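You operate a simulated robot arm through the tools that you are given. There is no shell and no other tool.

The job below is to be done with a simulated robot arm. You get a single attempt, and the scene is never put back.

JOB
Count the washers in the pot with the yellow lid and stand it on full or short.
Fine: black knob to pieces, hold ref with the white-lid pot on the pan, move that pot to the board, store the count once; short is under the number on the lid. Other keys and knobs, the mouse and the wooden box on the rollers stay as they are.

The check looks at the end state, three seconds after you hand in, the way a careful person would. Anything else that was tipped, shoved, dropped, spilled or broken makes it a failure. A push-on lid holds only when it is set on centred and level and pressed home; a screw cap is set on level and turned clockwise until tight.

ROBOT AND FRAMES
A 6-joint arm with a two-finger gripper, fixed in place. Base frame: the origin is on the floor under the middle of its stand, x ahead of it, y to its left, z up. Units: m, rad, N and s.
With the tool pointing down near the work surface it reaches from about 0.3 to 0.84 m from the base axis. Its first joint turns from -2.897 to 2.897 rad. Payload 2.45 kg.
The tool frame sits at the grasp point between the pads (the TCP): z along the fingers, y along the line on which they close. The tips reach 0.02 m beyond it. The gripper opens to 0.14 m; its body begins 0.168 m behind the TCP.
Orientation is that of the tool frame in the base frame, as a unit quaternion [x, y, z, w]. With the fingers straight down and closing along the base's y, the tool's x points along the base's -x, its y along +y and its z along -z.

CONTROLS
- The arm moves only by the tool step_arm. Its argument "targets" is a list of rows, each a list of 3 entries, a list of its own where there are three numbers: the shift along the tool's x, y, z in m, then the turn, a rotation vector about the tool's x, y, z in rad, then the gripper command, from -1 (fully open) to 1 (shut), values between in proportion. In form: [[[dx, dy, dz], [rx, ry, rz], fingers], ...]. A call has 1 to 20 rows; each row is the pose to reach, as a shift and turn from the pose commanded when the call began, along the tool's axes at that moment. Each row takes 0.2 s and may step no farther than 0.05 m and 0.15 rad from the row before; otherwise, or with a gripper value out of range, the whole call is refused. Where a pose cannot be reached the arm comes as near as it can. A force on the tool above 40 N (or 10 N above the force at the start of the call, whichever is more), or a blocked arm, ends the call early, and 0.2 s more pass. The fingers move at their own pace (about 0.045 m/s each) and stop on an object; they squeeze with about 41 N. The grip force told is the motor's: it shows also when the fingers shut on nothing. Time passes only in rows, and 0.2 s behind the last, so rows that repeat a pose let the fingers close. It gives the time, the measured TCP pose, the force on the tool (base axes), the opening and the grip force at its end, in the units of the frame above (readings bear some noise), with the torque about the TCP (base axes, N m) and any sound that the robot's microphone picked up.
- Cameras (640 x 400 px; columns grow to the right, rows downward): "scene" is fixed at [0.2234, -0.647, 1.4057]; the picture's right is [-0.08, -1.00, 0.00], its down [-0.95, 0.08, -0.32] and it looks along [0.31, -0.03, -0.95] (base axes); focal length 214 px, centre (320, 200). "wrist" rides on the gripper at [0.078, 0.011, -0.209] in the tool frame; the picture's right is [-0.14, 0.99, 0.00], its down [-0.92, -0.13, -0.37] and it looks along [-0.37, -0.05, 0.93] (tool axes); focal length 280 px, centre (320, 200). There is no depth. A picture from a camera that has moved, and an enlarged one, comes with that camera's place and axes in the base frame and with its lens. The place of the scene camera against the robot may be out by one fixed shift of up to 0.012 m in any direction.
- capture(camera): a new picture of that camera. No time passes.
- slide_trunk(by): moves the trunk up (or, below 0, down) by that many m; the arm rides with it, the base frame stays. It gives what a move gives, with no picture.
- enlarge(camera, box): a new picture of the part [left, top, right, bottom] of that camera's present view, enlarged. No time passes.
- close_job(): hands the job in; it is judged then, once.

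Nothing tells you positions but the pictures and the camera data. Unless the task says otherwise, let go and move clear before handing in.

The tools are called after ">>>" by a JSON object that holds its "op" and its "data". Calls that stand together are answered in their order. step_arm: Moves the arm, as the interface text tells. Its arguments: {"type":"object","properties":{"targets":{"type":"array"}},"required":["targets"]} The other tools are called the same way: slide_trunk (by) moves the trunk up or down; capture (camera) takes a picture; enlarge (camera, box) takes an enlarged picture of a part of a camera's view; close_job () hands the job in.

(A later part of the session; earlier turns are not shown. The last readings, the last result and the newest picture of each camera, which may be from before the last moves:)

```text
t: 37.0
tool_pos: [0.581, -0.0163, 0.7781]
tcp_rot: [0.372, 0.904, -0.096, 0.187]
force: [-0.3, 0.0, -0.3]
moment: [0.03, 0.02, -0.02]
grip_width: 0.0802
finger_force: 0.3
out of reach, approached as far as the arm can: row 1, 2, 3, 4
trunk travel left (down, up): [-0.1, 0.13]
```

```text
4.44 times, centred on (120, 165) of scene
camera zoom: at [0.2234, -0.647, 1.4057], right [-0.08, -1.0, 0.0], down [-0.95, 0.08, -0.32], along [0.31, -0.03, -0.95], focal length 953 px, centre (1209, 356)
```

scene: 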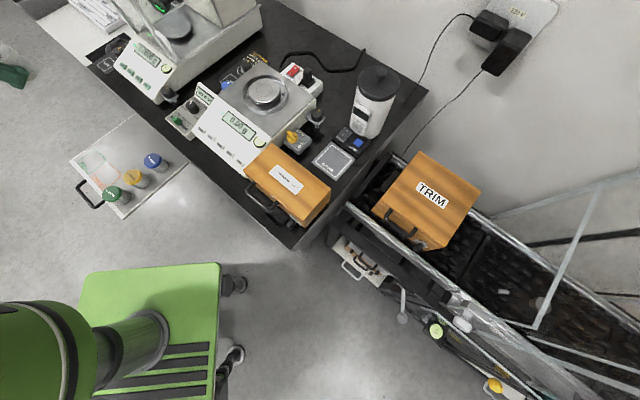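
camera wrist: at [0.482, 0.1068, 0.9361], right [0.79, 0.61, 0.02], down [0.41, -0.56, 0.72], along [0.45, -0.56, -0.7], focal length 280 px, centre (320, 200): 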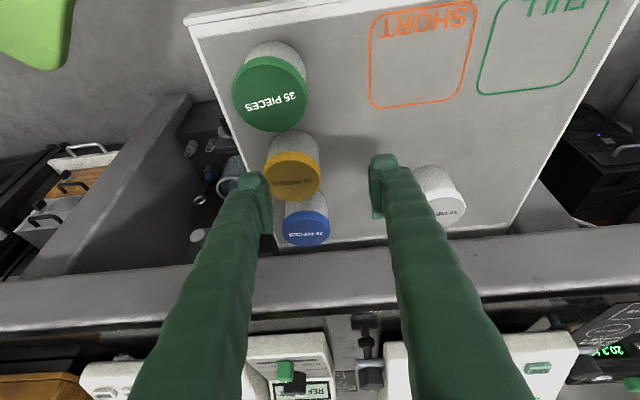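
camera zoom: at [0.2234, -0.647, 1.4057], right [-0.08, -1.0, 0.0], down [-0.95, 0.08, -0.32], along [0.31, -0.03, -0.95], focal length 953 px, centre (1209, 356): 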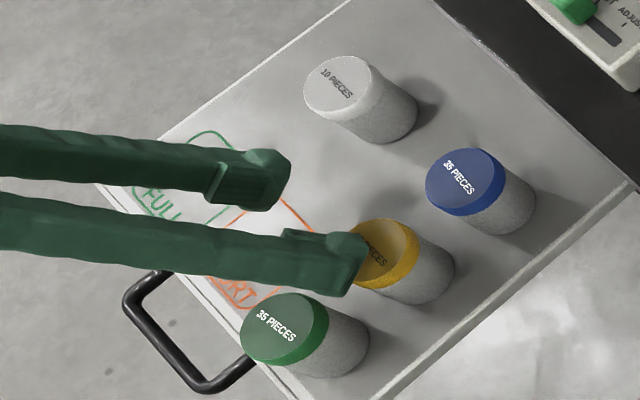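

The arm can't reach this low and close with the 25° tilt in this direction, and it stopped off-target without touching anything. I'll rise back up and try another yaw or trunk height.

>>> {"op": "step_arm", "data": {"targets": [[[-0.014, 0, -0.0303], [0, 0, 0], -0.143], [[-0.028, 0, -0.0606], [0, 0, 0], -0.143], [[-0.0468, 0.0004, -0.0962], [0, 0, 0], -0.143], [[-0.0468, 0.0004, -0.0962], [0, 0, 0], -0.143]]}}

>>> {"op": "capture", "data": {"camera": "wrist"}}

```text
t: 38.0
tool_pos: [0.581, -0.0133, 0.8872]
tcp_rot: [0.372, 0.903, -0.082, 0.199]
force: [0.3, 0.9, 0.3]
moment: [0.01, 0.01, -0.03]
grip_width: 0.0801
finger_force: 0.0
out of reach, approached as far as the arm can: row 1
trunk travel left (down, up): [-0.1, 0.13]
```

```text
taken
camera wrist: at [0.4753, 0.1056, 1.0447], right [0.79, 0.61, 0.06], down [0.39, -0.57, 0.72], along [0.48, -0.55, -0.69], focal length 280 px, centre (320, 200)
```

wrist: 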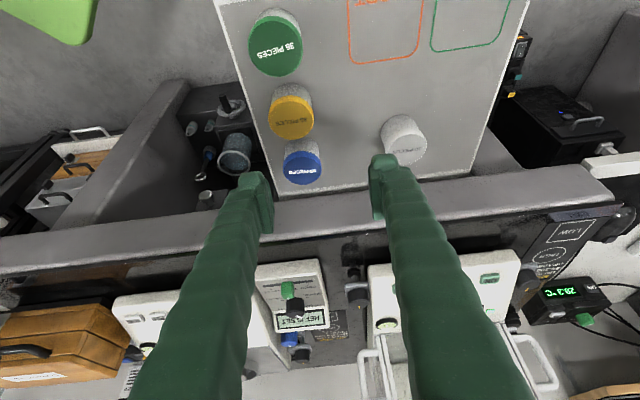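

>>> {"op": "step_arm", "data": {"targets": [[[0, -0.014, 0], [0, 0, 0], -0.143], [[0, -0.028, 0], [0, 0, 0], -0.143], [[0, -0.028, 0], [0, 0, 0], -0.143]]}}

>>> {"op": "capture", "data": {"camera": "wrist"}}

```text
t: 38.8
tool_pos: [0.5627, -0.0354, 0.8855]
tcp_rot: [0.373, 0.902, -0.083, 0.199]
force: [0.2, -0.5, 0.3]
moment: [0.01, -0.02, 0.01]
grip_width: 0.0801
finger_force: 0.0
trunk travel left (down, up): [-0.1, 0.13]
```

```text
taken
camera wrist: at [0.4573, 0.0847, 1.0441], right [0.79, 0.61, 0.06], down [0.39, -0.57, 0.72], along [0.48, -0.55, -0.69], focal length 280 px, centre (320, 200)
```

wrist: 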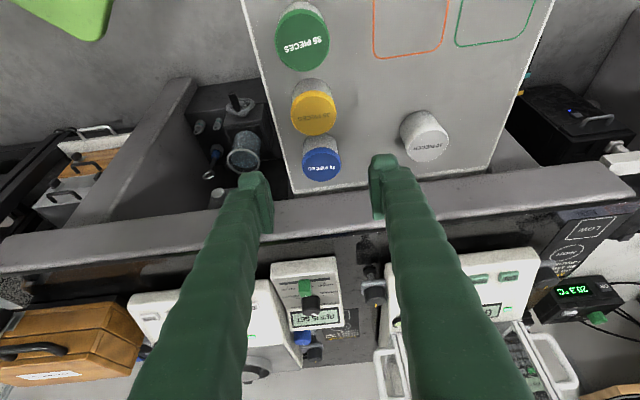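

That pose is reachable at z≈0.888, so the limit is being too low and too close in. I'll yaw the tool 15° (still clear of the green and blue pots) and lower the trunk 0.1 m to bring the arm down.

>>> {"op": "step_arm", "data": {"targets": [[[0, 0, 0], [0.0554, 0, 0.1185], -0.143], [[0, 0, 0], [0.1107, 0, 0.237], -0.143], [[0, 0, 0], [0.1107, 0, 0.237], -0.143]]}}

>>> {"op": "capture", "data": {"camera": "wrist"}}

```text
t: 39.6
tool_pos: [0.5628, -0.0367, 0.8847]
tcp_rot: [0.487, 0.846, -0.109, 0.187]
force: [0.1, 0.2, 0.2]
moment: [-0.01, 0.01, 0.01]
grip_width: 0.0802
finger_force: 0.1
trunk travel left (down, up): [-0.1, 0.13]
```

```text
taken
camera wrist: at [0.4918, 0.1067, 1.0428], right [0.92, 0.39, 0.06], down [0.23, -0.65, 0.72], along [0.32, -0.65, -0.69], focal length 280 px, centre (320, 200)
```

wrist: 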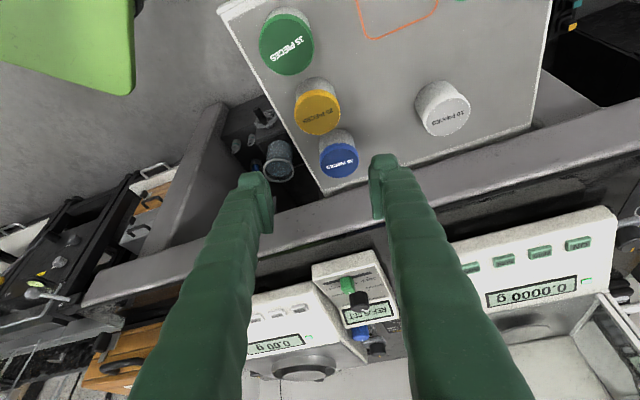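

The orientation is as wanted, and the fingers are high above the pots. I'll lower the trunk.

>>> {"op": "slide_trunk", "data": {"by": -0.1}}

>>> {"op": "capture", "data": {"camera": "wrist"}}

>>> {"op": "enlarge", "data": {"camera": "wrist", "box": [240, 90, 400, 220]}}

>>> {"op": "enlarge", "data": {"camera": "scene", "box": [60, 120, 180, 210]}}

```text
t: 40.9
tool_pos: [0.5626, -0.0361, 0.7858]
tcp_rot: [0.486, 0.847, -0.108, 0.188]
force: [-0.2, -0.1, -0.2]
moment: [0.05, -0.02, -0.03]
grip_width: 0.0802
finger_force: 0.1
trunk travel left (down, up): [0.0, 0.23]
```

```text
taken
camera wrist: at [0.4917, 0.1066, 0.9431], right [0.92, 0.39, 0.06], down [0.23, -0.65, 0.72], along [0.32, -0.65, -0.69], focal length 280 px, centre (320, 200)
```

wrist: 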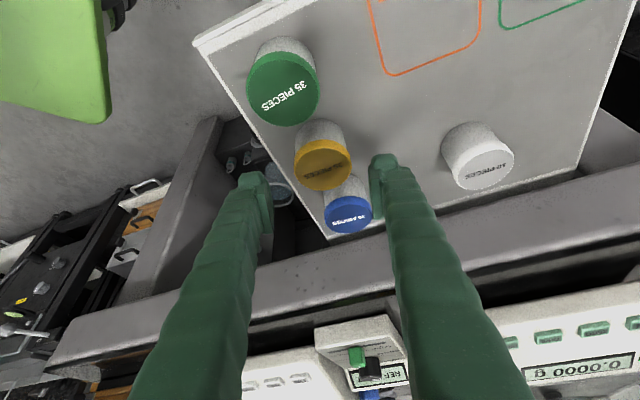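

```text
3.08 times, centred on (320, 155) of wrist
camera zoom: at [0.4917, 0.1066, 0.9431], right [0.92, 0.39, 0.06], down [0.23, -0.65, 0.72], along [0.32, -0.65, -0.69], focal length 863 px, centre (320, 338)
```

zoom: 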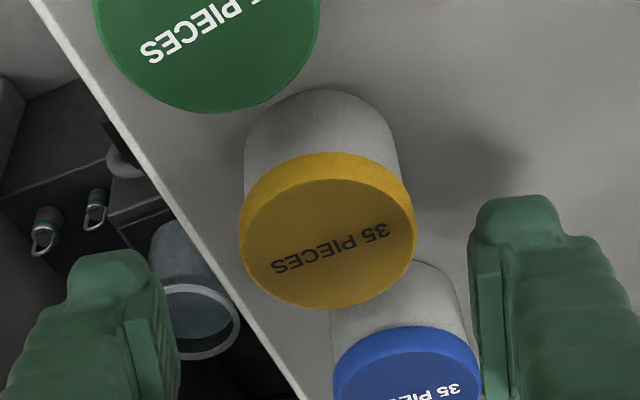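

```text
4.44 times, centred on (120, 165) of scene
camera zoom: at [0.2234, -0.647, 1.4057], right [-0.08, -1.0, 0.0], down [-0.95, 0.08, -0.32], along [0.31, -0.03, -0.95], focal length 953 px, centre (1209, 356)
```

zoom: 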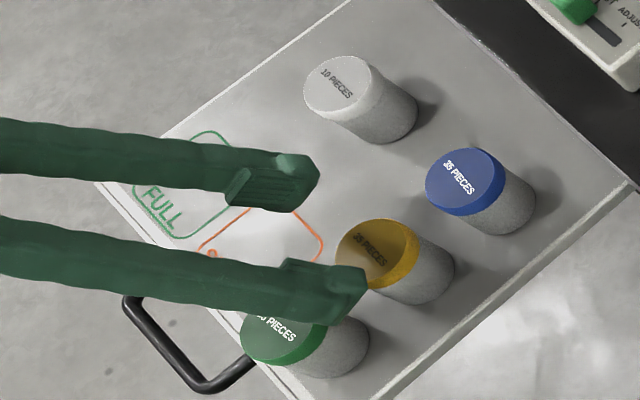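

I'm above the yellow pot with the fingers straddling it. A 3 mm lateral correction, then straight down to grip height (TCP z≈0.72).

>>> {"op": "step_arm", "data": {"targets": [[[0.0, 0.0029, 0.0], [0, 0, 0], -0.143], [[0.0094, 0.0029, 0.0202], [0, 0, 0], -0.143], [[0.0188, 0.0029, 0.0403], [0, 0, 0], -0.143]]}}

>>> {"op": "enlarge", "data": {"camera": "wrist", "box": [240, 110, 400, 240]}}

>>> {"op": "enlarge", "data": {"camera": "scene", "box": [60, 120, 180, 210]}}

```text
t: 41.7
tool_pos: [0.564, -0.0349, 0.7423]
tcp_rot: [0.487, 0.846, -0.107, 0.187]
force: [0.6, -1.3, 0.7]
moment: [-0.01, 0.02, -0.03]
grip_width: 0.0801
finger_force: 0.1
trunk travel left (down, up): [0.0, 0.23]
```

```text
3.08 times, centred on (320, 175) of wrist
camera zoom: at [0.4933, 0.1073, 0.8987], right [0.92, 0.39, 0.06], down [0.23, -0.65, 0.72], along [0.32, -0.65, -0.69], focal length 863 px, centre (320, 277)
```

zoom: 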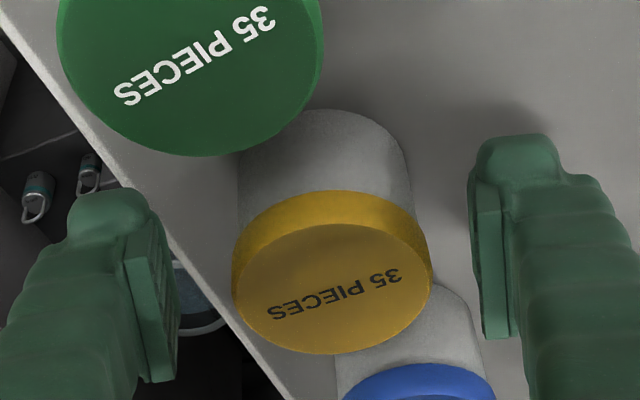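

```text
4.44 times, centred on (120, 165) of scene
camera zoom: at [0.2234, -0.647, 1.4057], right [-0.08, -1.0, 0.0], down [-0.95, 0.08, -0.32], along [0.31, -0.03, -0.95], focal length 953 px, centre (1209, 356)
```

zoom: 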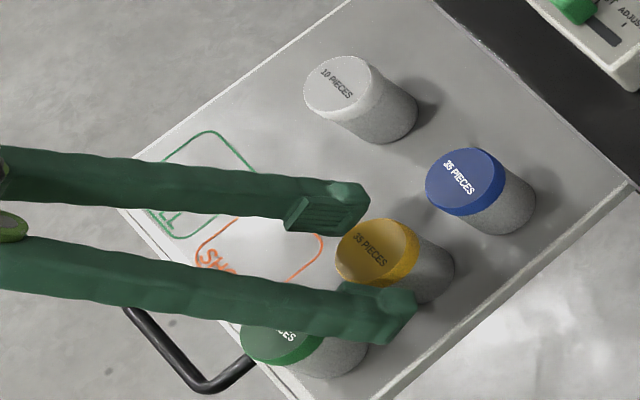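

In reach and clear. I'll go down the last 22 mm.

>>> {"op": "step_arm", "data": {"targets": [[[0.0034, 0.001, 0.0072], [0, 0, 0], -0.143], [[0.0068, 0.001, 0.0145], [0, 0, 0], -0.143], [[0.0091, 0.001, 0.0195], [0, 0, 0], -0.143], [[0.0091, 0.001, 0.0195], [0, 0, 0], -0.143]]}}

>>> {"op": "enlarge", "data": {"camera": "wrist", "box": [240, 110, 400, 240]}}

>>> {"op": "enlarge", "data": {"camera": "scene", "box": [80, 130, 180, 205]}}

```text
t: 42.7
tool_pos: [0.5653, -0.0344, 0.7196]
tcp_rot: [0.487, 0.846, -0.108, 0.187]
force: [-1.2, 0.2, -0.8]
moment: [0.0, 0.01, 0.01]
grip_width: 0.0801
finger_force: 0.0
trunk travel left (down, up): [0.0, 0.23]
```

```text
3.08 times, centred on (320, 175) of wrist
camera zoom: at [0.4946, 0.1085, 0.8771], right [0.92, 0.39, 0.06], down [0.23, -0.65, 0.72], along [0.32, -0.65, -0.69], focal length 863 px, centre (320, 277)
```

zoom: 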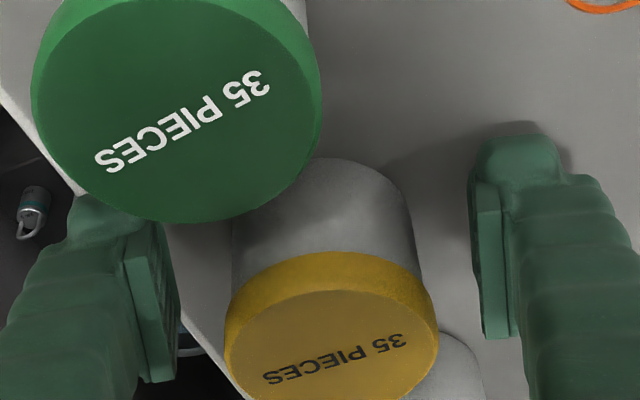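

```text
5.33 times, centred on (130, 168) of scene
camera zoom: at [0.2234, -0.647, 1.4057], right [-0.08, -1.0, 0.0], down [-0.95, 0.08, -0.32], along [0.31, -0.03, -0.95], focal length 1144 px, centre (1333, 373)
```

zoom: 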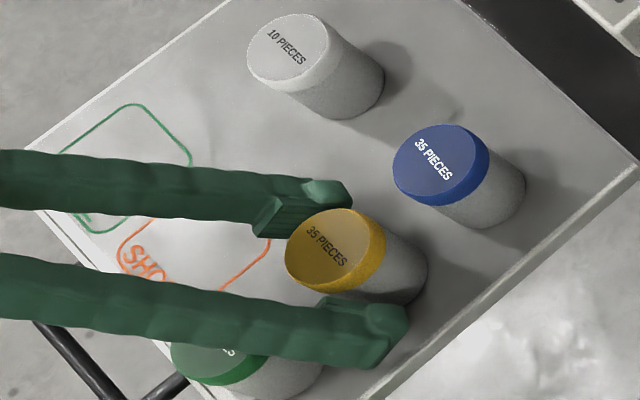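

The grip height matches the white pot's. I'll close on the yellow pot body.

>>> {"op": "step_arm", "data": {"targets": [[[0, 0, 0], [0, 0, 0], -0.05], [[0, 0, 0], [0, 0, 0], 0.1], [[0, 0, 0], [0, 0, 0], 0.2], [[0, 0, 0], [0, 0, 0], 0.3], [[0, 0, 0], [0, 0, 0], 0.4], [[0, 0, 0], [0, 0, 0], 0.6], [[0, 0, 0], [0, 0, 0], 1.0], [[0, 0, 0], [0, 0, 0], 1.0]]}}

>>> {"op": "enlarge", "data": {"camera": "wrist", "box": [240, 110, 400, 240]}}

```text
t: 44.5
tool_pos: [0.5653, -0.0341, 0.7208]
tcp_rot: [0.487, 0.846, -0.108, 0.188]
force: [0.0, 0.7, 1.4]
moment: [-0.04, -0.02, -0.01]
grip_width: 0.0526
finger_force: 40.5
trunk travel left (down, up): [0.0, 0.23]
```

```text
3.08 times, centred on (320, 175) of wrist
camera zoom: at [0.4946, 0.1085, 0.8774], right [0.92, 0.39, 0.06], down [0.23, -0.65, 0.72], along [0.32, -0.65, -0.69], focal length 863 px, centre (320, 277)
```

zoom: 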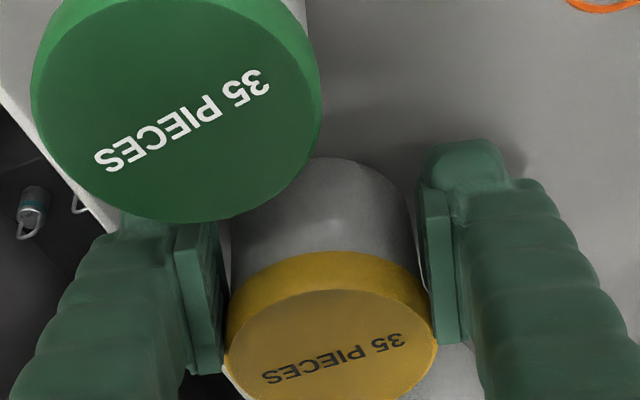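

Gripped firmly (0.053 m). I'll lift straight up.

>>> {"op": "step_arm", "data": {"targets": [[[-0.0042, 0, -0.0091], [0, 0, 0], 1.0], [[-0.0127, 0, -0.0272], [0, 0, 0], 1.0], [[-0.0275, 0, -0.0589], [0, 0, 0], 1.0], [[-0.0465, 0, -0.0996], [0, 0, 0], 1.0], [[-0.0465, 0, -0.0996], [0, 0, 0], 1.0]]}}

>>> {"op": "capture", "data": {"camera": "wrist"}}

>>> {"op": "capture", "data": {"camera": "scene"}}

```text
t: 45.7
tool_pos: [0.5642, -0.0355, 0.8296]
tcp_rot: [0.487, 0.846, -0.108, 0.188]
force: [-0.3, 0.5, -1.8]
moment: [0.04, 0.0, 0.01]
grip_width: 0.0525
finger_force: 40.4
trunk travel left (down, up): [0.0, 0.23]
```

```text
taken
camera wrist: at [0.4934, 0.1075, 0.9872], right [0.92, 0.39, 0.06], down [0.23, -0.65, 0.72], along [0.32, -0.65, -0.69], focal length 280 px, centre (320, 200)
```

wrist: 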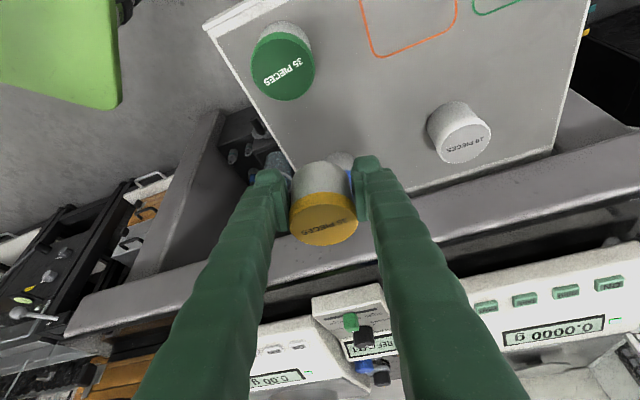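

```text
taken
```

scene: 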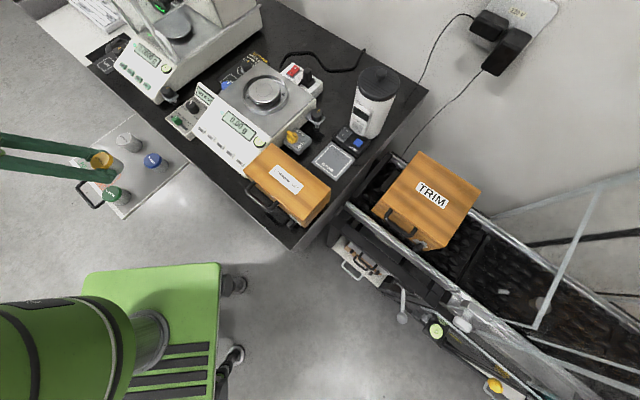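

The yellow pot is held upright. I'll raise the trunk back to its original height, then lift and yaw back to line up with the balance.

>>> {"op": "slide_trunk", "data": {"by": 0.1}}

>>> {"op": "step_arm", "data": {"targets": [[[-0.0141, 0, -0.0302], [-0.0369, 0, -0.079], 1.0], [[-0.0282, 0, -0.0604], [-0.0737, 0, -0.158], 1.0], [[-0.0423, 0, -0.0906], [-0.1106, -0.0005, -0.2371], 1.0], [[-0.0423, 0, -0.0906], [-0.1106, -0.0005, -0.2371], 1.0]]}}

>>> {"op": "capture", "data": {"camera": "wrist"}}

```text
t: 47.1
tool_pos: [0.5649, -0.0354, 0.9282]
tcp_rot: [0.487, 0.846, -0.108, 0.188]
force: [0.6, -0.2, -0.3]
moment: [0.01, -0.02, 0.0]
grip_width: 0.0527
finger_force: 41.0
trunk travel left (down, up): [-0.1, 0.13]
```

```text
t: 48.1
tool_pos: [0.5664, -0.0347, 1.0279]
tcp_rot: [0.372, 0.903, -0.082, 0.2]
force: [1.0, 0.8, -0.6]
moment: [0.0, 0.02, -0.02]
grip_width: 0.0523
finger_force: 41.0
trunk travel left (down, up): [-0.1, 0.13]
```

```text
taken
camera wrist: at [0.4614, 0.0846, 1.1857], right [0.79, 0.62, 0.06], down [0.39, -0.57, 0.72], along [0.48, -0.55, -0.69], focal length 280 px, centre (320, 200)
```

wrist: 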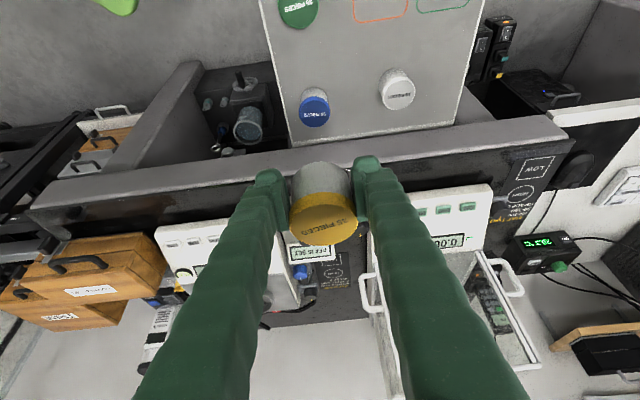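

>>> {"op": "step_arm", "data": {"targets": [[[0, -0.0462, 0], [0, 0, 0], 1.0], [[0, -0.0924, 0], [0, 0, 0], 1.0], [[0, -0.1386, 0], [0, 0, 0], 1.0], [[0, -0.1848, 0], [0, 0, 0], 1.0], [[0, -0.231, 0], [0, 0, 0], 1.0]]}}

>>> {"op": "step_arm", "data": {"targets": [[[-0.041, 0, 0.0191], [0, 0, 0], 1.0], [[-0.082, 0, 0.0382], [0, 0, 0], 1.0], [[-0.123, 0, 0.0574], [0, 0, 0], 1.0], [[-0.164, 0, 0.0765], [0, 0, 0], 1.0], [[-0.205, 0, 0.0956], [0, 0, 0], 1.0], [[-0.246, 0, 0.1147], [0, 0, 0], 1.0], [[-0.287, 0, 0.1338], [0, 0, 0], 1.0], [[-0.328, 0, 0.153], [0, 0, 0], 1.0], [[-0.369, 0, 0.1721], [0, 0, 0], 1.0], [[-0.41, 0, 0.1912], [0, 0, 0], 1.0], [[-0.41, 0, 0.1912], [0, 0, 0], 1.0]]}}

>>> {"op": "capture", "data": {"camera": "wrist"}}

>>> {"op": "capture", "data": {"camera": "scene"}}

```text
t: 49.3
tool_pos: [0.4473, -0.2084, 1.0324]
tcp_rot: [0.373, 0.903, -0.082, 0.198]
force: [-0.1, -0.1, -1.1]
moment: [-0.02, 0.05, -0.04]
grip_width: 0.0527
finger_force: 40.6
out of reach, approached as far as the arm can: row 3, 4, 5
trunk travel left (down, up): [-0.1, 0.13]
```

```text
t: 51.7
tool_pos: [0.7643, -0.5277, 1.0354]
tcp_rot: [0.374, 0.902, -0.083, 0.2]
force: [0.7, -0.5, -0.9]
moment: [0.03, -0.03, 0.01]
grip_width: 0.0523
finger_force: 40.8
trunk travel left (down, up): [-0.1, 0.13]
```

```text
taken
camera wrist: at [0.6593, -0.4077, 1.1917], right [0.79, 0.61, 0.06], down [0.39, -0.57, 0.72], along [0.48, -0.55, -0.69], focal length 280 px, centre (320, 200)
```

wrist: 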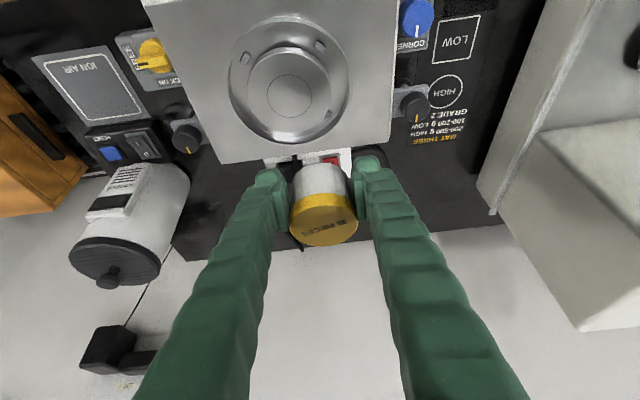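

```text
taken
```

scene: 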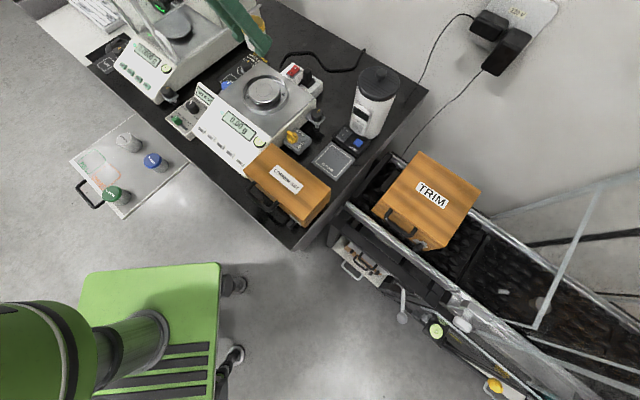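

The path ended about 3.5 cm past the pan because one segment was clipped, but nothing was touched. I'll zoom in on the pan circle to triangulate its centre before correcting.

>>> {"op": "enlarge", "data": {"camera": "wrist", "box": [220, 30, 360, 150]}}

>>> {"op": "enlarge", "data": {"camera": "wrist", "box": [250, 140, 400, 260]}}

>>> {"op": "enlarge", "data": {"camera": "scene", "box": [180, 65, 300, 145]}}

```text
3.33 times, centred on (290, 90) of wrist
camera zoom: at [0.6593, -0.4077, 1.1917], right [0.79, 0.61, 0.06], down [0.39, -0.57, 0.72], along [0.48, -0.55, -0.69], focal length 935 px, centre (420, 567)
```

zoom: 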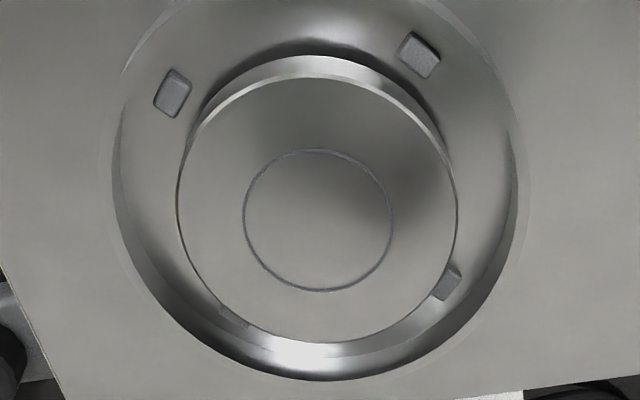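

```text
3.33 times, centred on (325, 200) of wrist
camera zoom: at [0.6593, -0.4077, 1.1917], right [0.79, 0.61, 0.06], down [0.39, -0.57, 0.72], along [0.48, -0.55, -0.69], focal length 935 px, centre (303, 200)
```

zoom: 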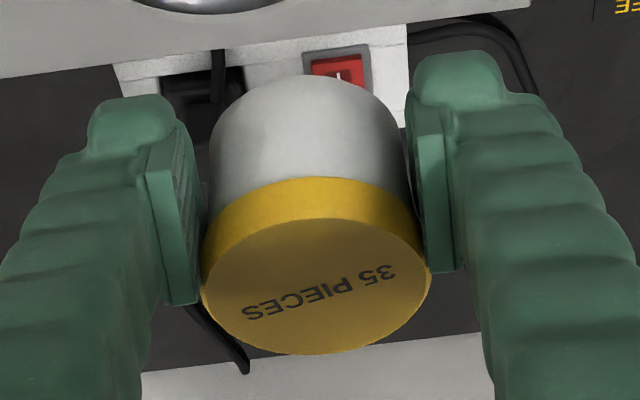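

```text
5.00 times, centred on (240, 105) of scene
camera zoom: at [0.2234, -0.647, 1.4057], right [-0.08, -1.0, 0.0], down [-0.95, 0.08, -0.32], along [0.31, -0.03, -0.95], focal length 1072 px, centre (720, 675)
```

zoom: 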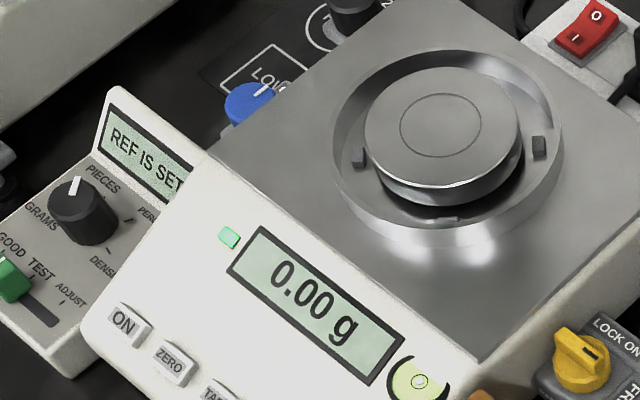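

The pan circle triangulates to (0.733, -0.5285, 0.908), matching where the white pot stood. I'll correct the position over it.

>>> {"op": "step_arm", "data": {"targets": [[[0.0159, -0.0114, -0.0074], [0, 0, 0], 1.0], [[0.0317, -0.0228, -0.0148], [0, 0, 0], 1.0], [[0.0317, -0.0228, -0.0148], [0, 0, 0], 1.0]]}}

>>> {"op": "capture", "data": {"camera": "wrist"}}

```text
t: 52.5
tool_pos: [0.7265, -0.519, 1.0329]
tcp_rot: [0.372, 0.903, -0.083, 0.2]
force: [-1.3, -0.6, -0.9]
moment: [0.06, 0.03, 0.02]
grip_width: 0.052
finger_force: 40.4
trunk travel left (down, up): [-0.1, 0.13]
```

```text
taken
camera wrist: at [0.6207, -0.399, 1.1902], right [0.79, 0.61, 0.06], down [0.39, -0.57, 0.72], along [0.48, -0.55, -0.69], focal length 280 px, centre (320, 200)
```

wrist: 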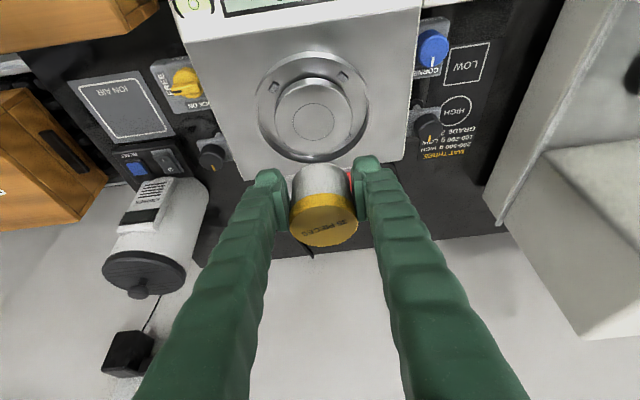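

>>> {"op": "step_arm", "data": {"targets": [[[0.0148, -0.0016, 0.029], [0, 0, 0], 1.0], [[0.0285, -0.0016, 0.058], [0, 0, 0], 1.0], [[0.0375, -0.0016, 0.0771], [0, 0, 0], 1.0], [[0.0411, -0.0016, 0.0845], [0, 0, 0], 1.0], [[0.0411, -0.0016, 0.0845], [0, 0, 0], 1.0]]}}

>>> {"op": "enlarge", "data": {"camera": "wrist", "box": [240, 110, 400, 240]}}

>>> {"op": "enlarge", "data": {"camera": "scene", "box": [180, 45, 320, 145]}}

```text
t: 53.7
tool_pos: [0.7259, -0.5199, 0.9396]
tcp_rot: [0.372, 0.903, -0.082, 0.199]
force: [-0.5, 0.7, -1.6]
moment: [-0.02, 0.0, 0.01]
grip_width: 0.0518
finger_force: 40.8
trunk travel left (down, up): [-0.1, 0.13]
```

```text
3.08 times, centred on (320, 175) of wrist
camera zoom: at [0.6208, -0.3999, 1.0972], right [0.79, 0.61, 0.06], down [0.39, -0.57, 0.72], along [0.48, -0.55, -0.69], focal length 863 px, centre (320, 277)
```

zoom: 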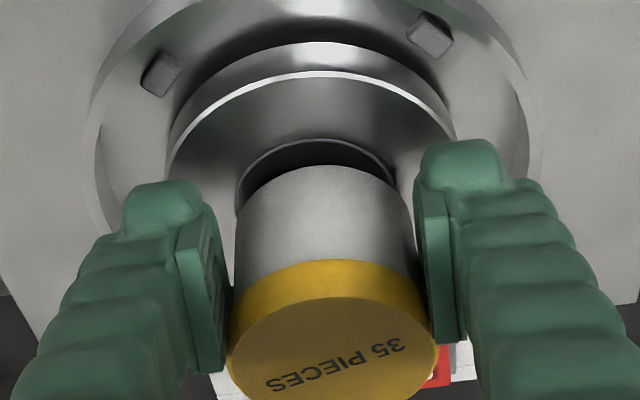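

```text
4.00 times, centred on (250, 95) of scene
camera zoom: at [0.2234, -0.647, 1.4057], right [-0.08, -1.0, 0.0], down [-0.95, 0.08, -0.32], along [0.31, -0.03, -0.95], focal length 858 px, centre (600, 620)
```

zoom: 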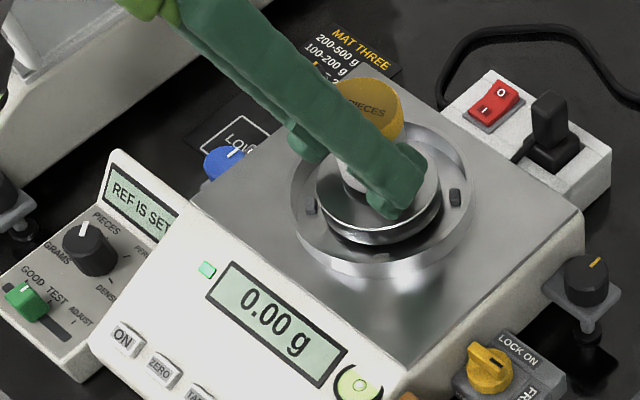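

The pot is centred above the circle. I'll creep down.

>>> {"op": "step_arm", "data": {"targets": [[[0.0008, 0, 0.0018], [0, 0, 0], 1.0], [[0.0017, 0, 0.0036], [0, 0, 0], 1.0], [[0.0023, 0, 0.005], [0, 0, 0], 1.0]]}}

>>> {"op": "enlarge", "data": {"camera": "scene", "box": [180, 45, 320, 145]}}

```text
t: 54.5
tool_pos: [0.7255, -0.5191, 0.9357]
tcp_rot: [0.372, 0.903, -0.083, 0.2]
force: [0.3, -1.1, -0.5]
moment: [0.01, 0.02, 0.03]
grip_width: 0.0518
finger_force: 41.7
trunk travel left (down, up): [-0.1, 0.13]
```

```text
4.00 times, centred on (250, 95) of scene
camera zoom: at [0.2234, -0.647, 1.4057], right [-0.08, -1.0, 0.0], down [-0.95, 0.08, -0.32], along [0.31, -0.03, -0.95], focal length 858 px, centre (600, 620)
```

zoom: 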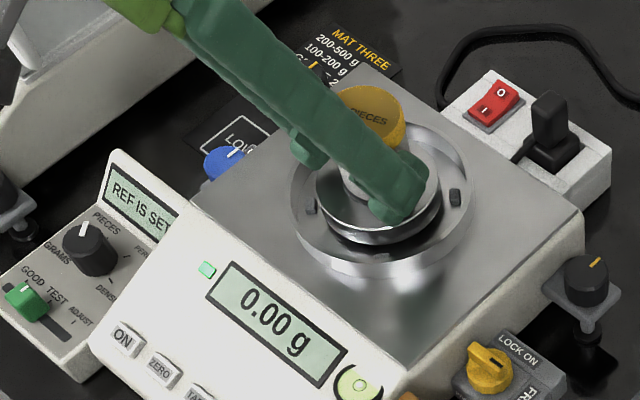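

Still no contact, so I'll take another 1.5 mm in small steps.

>>> {"op": "step_arm", "data": {"targets": [[[0.0003, 0, 0.0007], [0, 0, 0], 1.0], [[0.0006, 0, 0.0014], [0, 0, 0], 1.0]]}}

>>> {"op": "enlarge", "data": {"camera": "scene", "box": [180, 65, 300, 145]}}

```text
t: 55.1
tool_pos: [0.7247, -0.5195, 0.9347]
tcp_rot: [0.372, 0.903, -0.082, 0.2]
force: [-0.7, 1.5, 1.7]
moment: [-0.05, 0.05, 0.0]
grip_width: 0.0517
finger_force: 40.6
trunk travel left (down, up): [-0.1, 0.13]
```

```text
5.00 times, centred on (240, 105) of scene
camera zoom: at [0.2234, -0.647, 1.4057], right [-0.08, -1.0, 0.0], down [-0.95, 0.08, -0.32], along [0.31, -0.03, -0.95], focal length 1072 px, centre (720, 675)
```

zoom: 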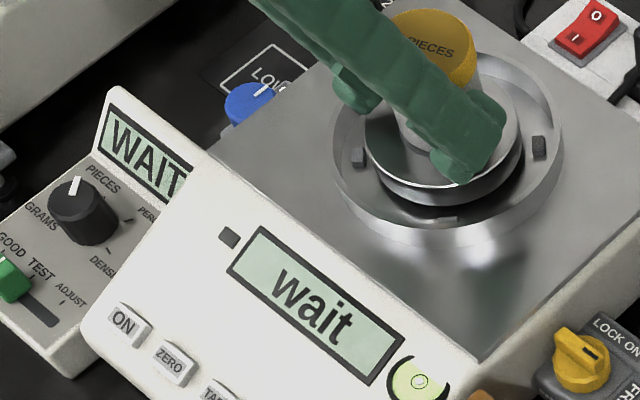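

The balance senses the pot ("wait") with a light contact. I'll release gradually.

>>> {"op": "step_arm", "data": {"targets": [[[0, 0, 0], [0, 0, 0], 0.24], [[0, 0, 0], [0, 0, 0], 0.2], [[0, 0, 0], [0, 0, 0], 0.1], [[0, 0, 0], [0, 0, 0], 0.0], [[0, 0, 0], [0, 0, 0], -0.143], [[0, 0, 0], [0, 0, 0], -0.143]]}}

>>> {"op": "enlarge", "data": {"camera": "scene", "box": [180, 45, 320, 145]}}

>>> {"op": "enlarge", "data": {"camera": "wrist", "box": [240, 110, 400, 240]}}

```text
t: 56.5
tool_pos: [0.7249, -0.5191, 0.9339]
tcp_rot: [0.372, 0.903, -0.083, 0.2]
force: [0.0, 0.7, -1.1]
moment: [-0.03, 0.01, 0.0]
grip_width: 0.0801
finger_force: 0.0
trunk travel left (down, up): [-0.1, 0.13]
```

```text
4.00 times, centred on (250, 95) of scene
camera zoom: at [0.2234, -0.647, 1.4057], right [-0.08, -1.0, 0.0], down [-0.95, 0.08, -0.32], along [0.31, -0.03, -0.95], focal length 858 px, centre (600, 620)
```

zoom: 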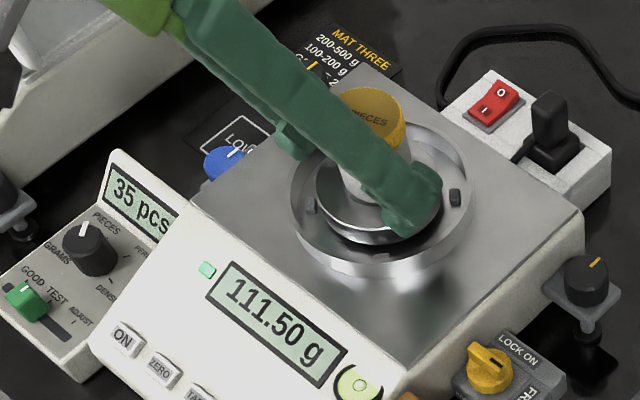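

```text
3.08 times, centred on (320, 175) of wrist
camera zoom: at [0.6193, -0.3996, 1.0907], right [0.79, 0.61, 0.06], down [0.39, -0.57, 0.72], along [0.48, -0.55, -0.69], focal length 863 px, centre (320, 277)
```

zoom: 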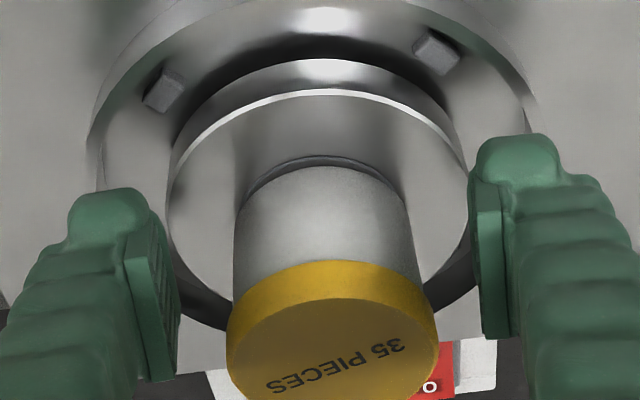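

It reads 111.50 g and 35 pcs. I'll back the fingers clear so the reading is undisturbed, then confirm it before storing.

>>> {"op": "step_arm", "data": {"targets": [[[0, 0, -0.02], [0, 0, 0], -0.143], [[0, 0, -0.05], [0, 0, 0], -0.143], [[0, 0, -0.09], [0, 0, 0], -0.143], [[0, 0, -0.13], [0, 0, 0], -0.143], [[0, 0, -0.13], [0, 0, 0], -0.143]]}}

>>> {"op": "enlarge", "data": {"camera": "scene", "box": [180, 45, 320, 145]}}

>>> {"op": "capture", "data": {"camera": "wrist"}}

```text
t: 57.7
tool_pos: [0.6848, -0.4807, 1.0506]
tcp_rot: [0.373, 0.902, -0.083, 0.2]
force: [0.6, 0.1, 0.1]
moment: [-0.03, 0.01, -0.04]
grip_width: 0.0796
finger_force: 0.0
trunk travel left (down, up): [-0.1, 0.13]
```

```text
4.00 times, centred on (250, 95) of scene
camera zoom: at [0.2234, -0.647, 1.4057], right [-0.08, -1.0, 0.0], down [-0.95, 0.08, -0.32], along [0.31, -0.03, -0.95], focal length 858 px, centre (600, 620)
```

zoom: 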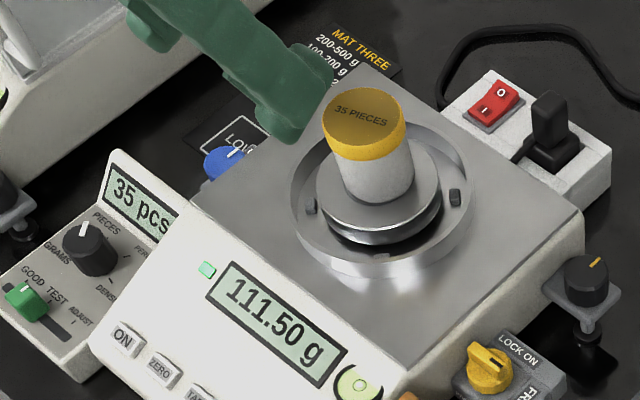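

```text
taken
camera wrist: at [0.5795, -0.3599, 1.2077], right [0.79, 0.61, 0.06], down [0.39, -0.57, 0.72], along [0.48, -0.55, -0.69], focal length 280 px, centre (320, 200)
```

wrist: 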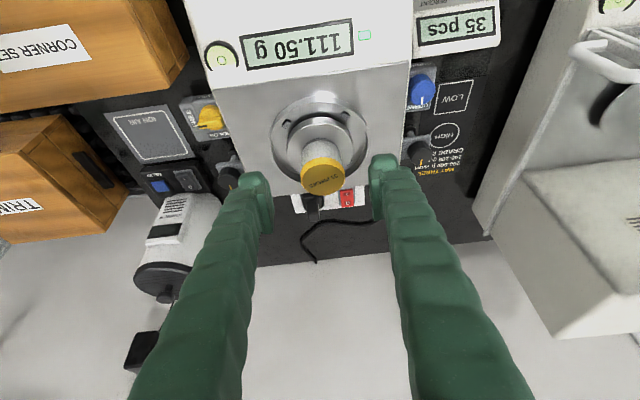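

It's stable at 111.50 g and 35 pcs, so the pot is not short. Next I'll shut the fingers and move over to the STORE key at about (0.534, -0.448, 0.852), easing the tilt back to 14°.

>>> {"op": "step_arm", "data": {"targets": [[[0.0382, -0.0209, -0.0013], [0, 0.048, 0], 0.3], [[0.0764, -0.0418, -0.0025], [0, 0.096, 0], 1.0], [[0.1146, -0.0627, -0.0038], [0, 0.144, 0], 1.0], [[0.1528, -0.0836, -0.005], [0, 0.192, 0], 1.0], [[0.1528, -0.0836, -0.005], [0, 0.192, 0], 1.0]]}}

>>> {"op": "capture", "data": {"camera": "wrist"}}

>>> {"op": "enlarge", "data": {"camera": "wrist", "box": [240, 60, 400, 180]}}

```text
t: 58.9
tool_pos: [0.5242, -0.4396, 0.991]
tcp_rot: [0.378, 0.918, -0.046, 0.112]
force: [-0.6, 0.4, 0.2]
moment: [0.0, 0.0, -0.02]
grip_width: 0.0003
finger_force: 19.1
trunk travel left (down, up): [-0.1, 0.13]
```

```text
taken
camera wrist: at [0.4423, -0.3431, 1.1768], right [0.79, 0.61, 0.03], down [0.48, -0.66, 0.58], along [0.37, -0.44, -0.81], focal length 280 px, centre (320, 200)
```

wrist: 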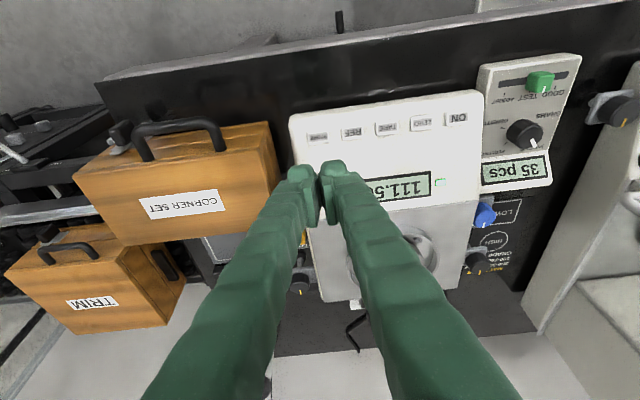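

```text
3.33 times, centred on (320, 120) of wrist
camera zoom: at [0.4423, -0.3431, 1.1768], right [0.79, 0.61, 0.03], down [0.48, -0.66, 0.58], along [0.37, -0.44, -0.81], focal length 935 px, centre (320, 467)
```

zoom: 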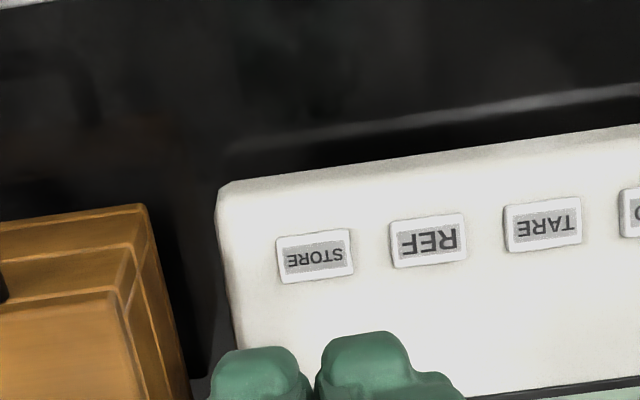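

STORE is confirmed at (0.534, -0.448). I'll descend to 10 mm above it.

>>> {"op": "step_arm", "data": {"targets": [[[0.0072, 0.0003, 0.0366], [0, 0, 0], 1.0], [[0.0145, 0.0006, 0.0731], [0, 0, 0], 1.0], [[0.0217, 0.0009, 0.1097], [0, 0, 0], 1.0], [[0.0217, 0.0009, 0.1097], [0, 0, 0], 1.0]]}}

>>> {"op": "enlarge", "data": {"camera": "wrist", "box": [240, 100, 400, 220]}}

>>> {"op": "enlarge", "data": {"camera": "scene", "box": [165, 75, 285, 175]}}

```text
t: 59.9
tool_pos: [0.5326, -0.445, 0.8795]
tcp_rot: [0.378, 0.918, -0.047, 0.113]
force: [0.0, -0.1, -0.4]
moment: [-0.01, 0.01, -0.01]
grip_width: 0.0
finger_force: 28.9
trunk travel left (down, up): [-0.1, 0.13]
```

```text
3.33 times, centred on (320, 160) of wrist
camera zoom: at [0.45, -0.3485, 1.0638], right [0.79, 0.61, 0.03], down [0.48, -0.66, 0.58], along [0.37, -0.44, -0.81], focal length 935 px, centre (320, 333)
```

zoom: 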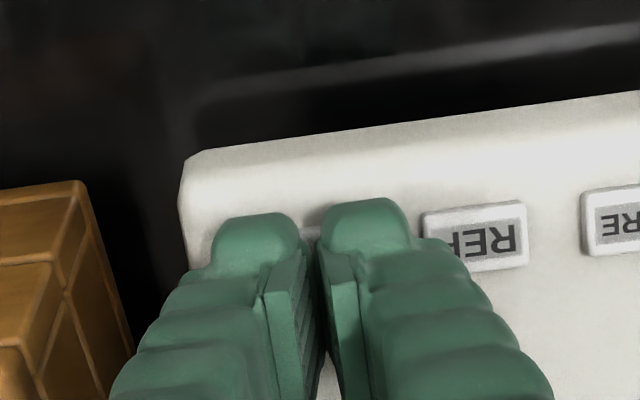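

```text
4.00 times, centred on (225, 125) of scene
camera zoom: at [0.2234, -0.647, 1.4057], right [-0.08, -1.0, 0.0], down [-0.95, 0.08, -0.32], along [0.31, -0.03, -0.95], focal length 858 px, centre (700, 500)
```

zoom: 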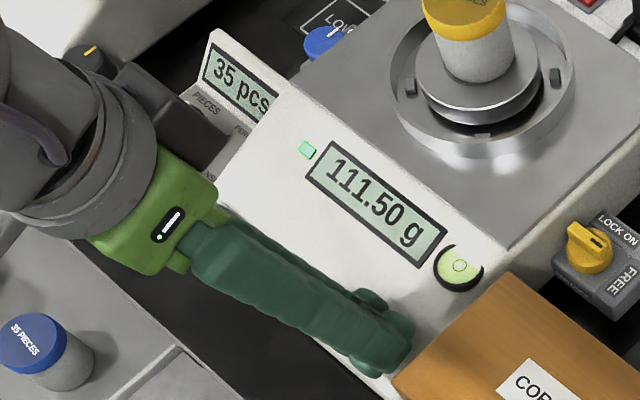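

>>> {"op": "step_arm", "data": {"targets": [[[0.0034, -0.001, 0.0], [0, 0, 0], 1.0], [[0.0034, -0.001, 0.003], [0, 0, 0], 1.0], [[0.0034, -0.001, 0.006], [0, 0, 0], 1.0], [[0.0034, -0.001, 0.006], [0, 0, 0], 1.0]]}}

>>> {"op": "enlarge", "data": {"camera": "wrist", "box": [240, 100, 400, 220]}}

>>> {"op": "enlarge", "data": {"camera": "scene", "box": [165, 75, 285, 175]}}

```text
t: 60.9
tool_pos: [0.5287, -0.4448, 0.8741]
tcp_rot: [0.379, 0.918, -0.046, 0.112]
force: [-0.3, 0.4, -0.2]
moment: [0.01, 0.01, -0.02]
grip_width: 0.006
finger_force: 29.8
trunk travel left (down, up): [-0.1, 0.13]
```

```text
3.33 times, centred on (320, 160) of wrist
camera zoom: at [0.4476, -0.3482, 1.0581], right [0.79, 0.61, 0.03], down [0.48, -0.66, 0.58], along [0.38, -0.44, -0.81], focal length 935 px, centre (320, 333)
```

zoom: 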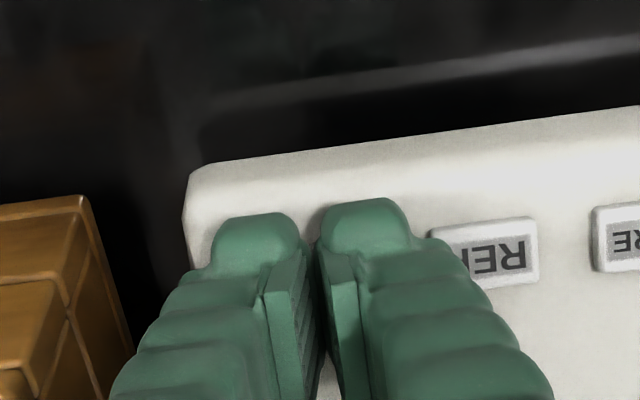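

```text
4.00 times, centred on (225, 125) of scene
camera zoom: at [0.2234, -0.647, 1.4057], right [-0.08, -1.0, 0.0], down [-0.95, 0.08, -0.32], along [0.31, -0.03, -0.95], focal length 858 px, centre (700, 500)
```

zoom: 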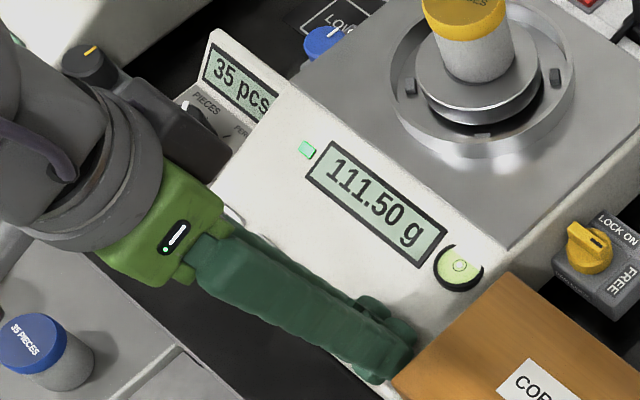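

The tips are centred on STORE, about 2 mm above. One short press, then straight off.

>>> {"op": "step_arm", "data": {"targets": [[[0.0, 0.0005, 0.001], [0, 0, 0], 1.0], [[0.0, 0.0005, 0.002], [0, 0, 0], 1.0], [[0.0, 0.0005, 0.003], [0, 0, 0], 1.0], [[0.0, 0.0005, 0.0035], [0, 0, 0], 1.0]]}}

>>> {"op": "enlarge", "data": {"camera": "scene", "box": [165, 75, 285, 175]}}

```text
t: 61.9
tool_pos: [0.5307, -0.4433, 0.8699]
tcp_rot: [0.378, 0.918, -0.046, 0.113]
force: [-1.2, -0.2, 3.0]
moment: [-0.02, -0.01, -0.02]
grip_width: 0.0059
finger_force: 29.4
trunk travel left (down, up): [-0.1, 0.13]
heard: click
```

```text
4.00 times, centred on (225, 125) of scene
camera zoom: at [0.2234, -0.647, 1.4057], right [-0.08, -1.0, 0.0], down [-0.95, 0.08, -0.32], along [0.31, -0.03, -0.95], focal length 858 px, centre (700, 500)
```

zoom: 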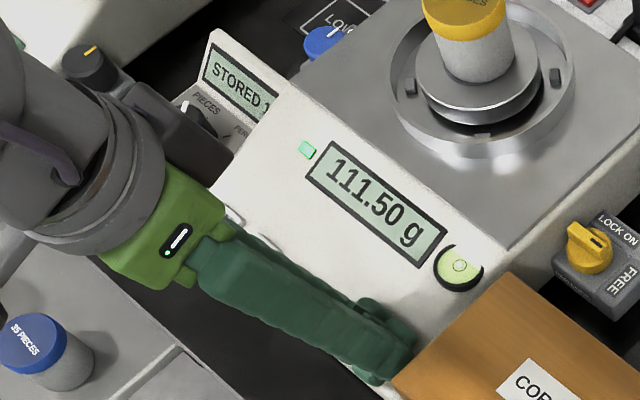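

The side display reads "STORED 1". I'll back straight off the key.

>>> {"op": "step_arm", "data": {"targets": [[[0.0, 0.0, -0.015], [0, 0, 0], 1.0], [[0.0, 0.0, -0.06], [0, 0, 0], 1.0], [[0.0, 0.0, -0.105], [0, 0, 0], 1.0], [[0.0, 0.0, -0.13], [0, 0, 0], 1.0]]}}

>>> {"op": "enlarge", "data": {"camera": "scene", "box": [165, 45, 325, 165]}}

>>> {"op": "capture", "data": {"camera": "wrist"}}

```text
t: 62.9
tool_pos: [0.5058, -0.4218, 0.9939]
tcp_rot: [0.378, 0.918, -0.047, 0.113]
force: [0.2, 0.5, -0.2]
moment: [-0.03, -0.04, -0.01]
grip_width: 0.0001
finger_force: 29.1
trunk travel left (down, up): [-0.1, 0.13]
```

```text
3.33 times, centred on (245, 105) of scene
camera zoom: at [0.2234, -0.647, 1.4057], right [-0.08, -1.0, 0.0], down [-0.95, 0.08, -0.32], along [0.31, -0.03, -0.95], focal length 715 px, centre (570, 517)
```

zoom: 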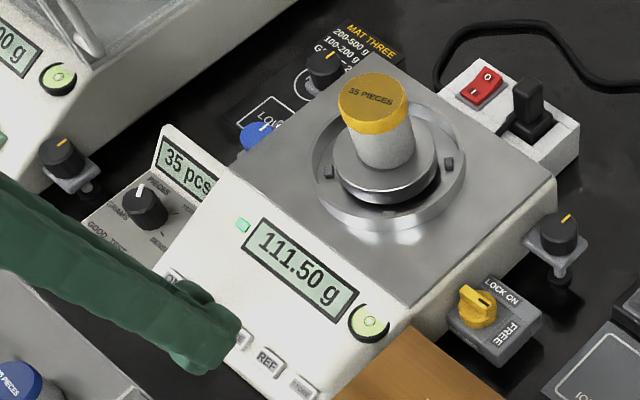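

```text
taken
camera wrist: at [0.4236, -0.3254, 1.1804], right [0.79, 0.61, 0.03], down [0.48, -0.66, 0.58], along [0.37, -0.44, -0.81], focal length 280 px, centre (320, 200)
```

wrist: 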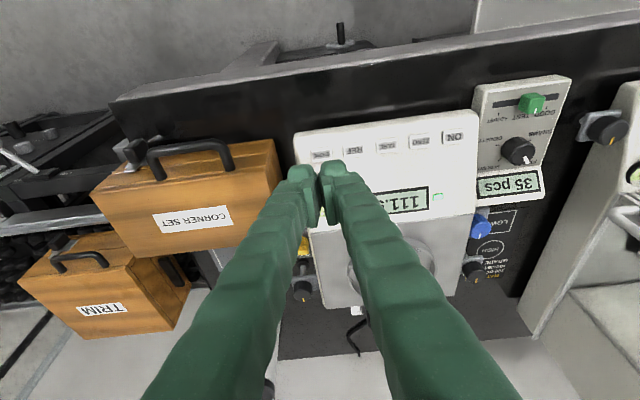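

The count is stored once and the pot still reads 35 pcs. 35 is not under the lid's 35, so it goes on FULL. I'll return to the yellow pot on the pan.

>>> {"op": "step_arm", "data": {"targets": [[[-0.0067, 0, -0.0268], [0, 0, 0], 0.5], [[-0.0134, 0, -0.0535], [0, 0, 0], -0.143], [[-0.054, 0.0213, -0.0434], [0, -0.048, 0], -0.143], [[-0.0945, 0.0426, -0.0333], [0, -0.096, 0], -0.143], [[-0.1351, 0.0638, -0.0231], [0, -0.144, 0], -0.143], [[-0.1756, 0.0851, -0.013], [0, -0.192, 0], -0.143], [[-0.1756, 0.0851, -0.013], [0, -0.192, 0], -0.143]]}}

>>> {"op": "enlarge", "data": {"camera": "wrist", "box": [230, 80, 410, 220]}}

```text
t: 64.5
tool_pos: [0.6904, -0.4796, 1.0492]
tcp_rot: [0.372, 0.902, -0.083, 0.201]
force: [0.0, 0.0, 0.7]
moment: [0.0, -0.01, 0.01]
grip_width: 0.0801
finger_force: 0.0
trunk travel left (down, up): [-0.1, 0.13]
```

```text
2.86 times, centred on (320, 150) of wrist
camera zoom: at [0.5848, -0.3596, 1.2059], right [0.79, 0.61, 0.06], down [0.39, -0.57, 0.72], along [0.48, -0.55, -0.69], focal length 801 px, centre (320, 343)
```

zoom: 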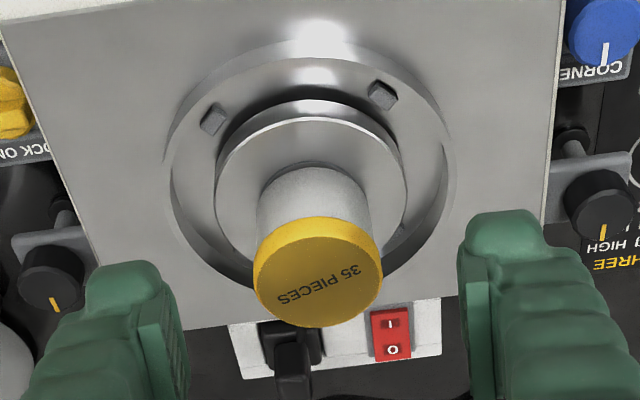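

>>> {"op": "step_arm", "data": {"targets": [[[0.0, -0.0039, 0.0], [0, 0, 0], -0.143], [[0.0003, -0.0039, 0.04], [0, 0, 0], -0.143], [[0.0006, -0.0039, 0.075], [0, 0, 0], -0.143]]}}

>>> {"op": "enlarge", "data": {"camera": "wrist", "box": [240, 90, 400, 220]}}

```text
t: 65.3
tool_pos: [0.7079, -0.505, 0.9826]
tcp_rot: [0.372, 0.902, -0.083, 0.2]
force: [0.3, -0.2, -1.1]
moment: [0.02, 0.06, 0.01]
grip_width: 0.0801
finger_force: 0.1
trunk travel left (down, up): [-0.1, 0.13]
```

```text
3.08 times, centred on (320, 155) of wrist
camera zoom: at [0.6022, -0.386, 1.1403], right [0.79, 0.61, 0.06], down [0.39, -0.57, 0.72], along [0.48, -0.55, -0.69], focal length 863 px, centre (320, 338)
```

zoom: 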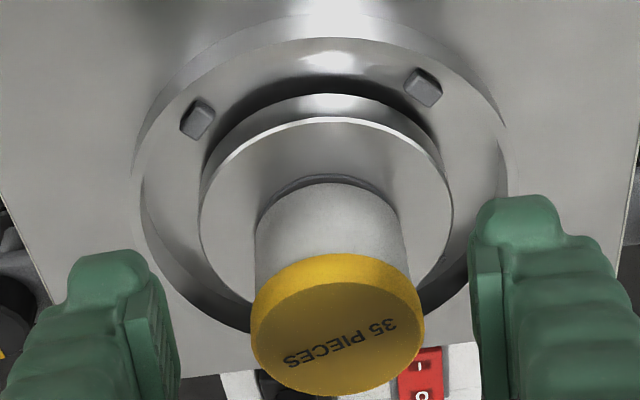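

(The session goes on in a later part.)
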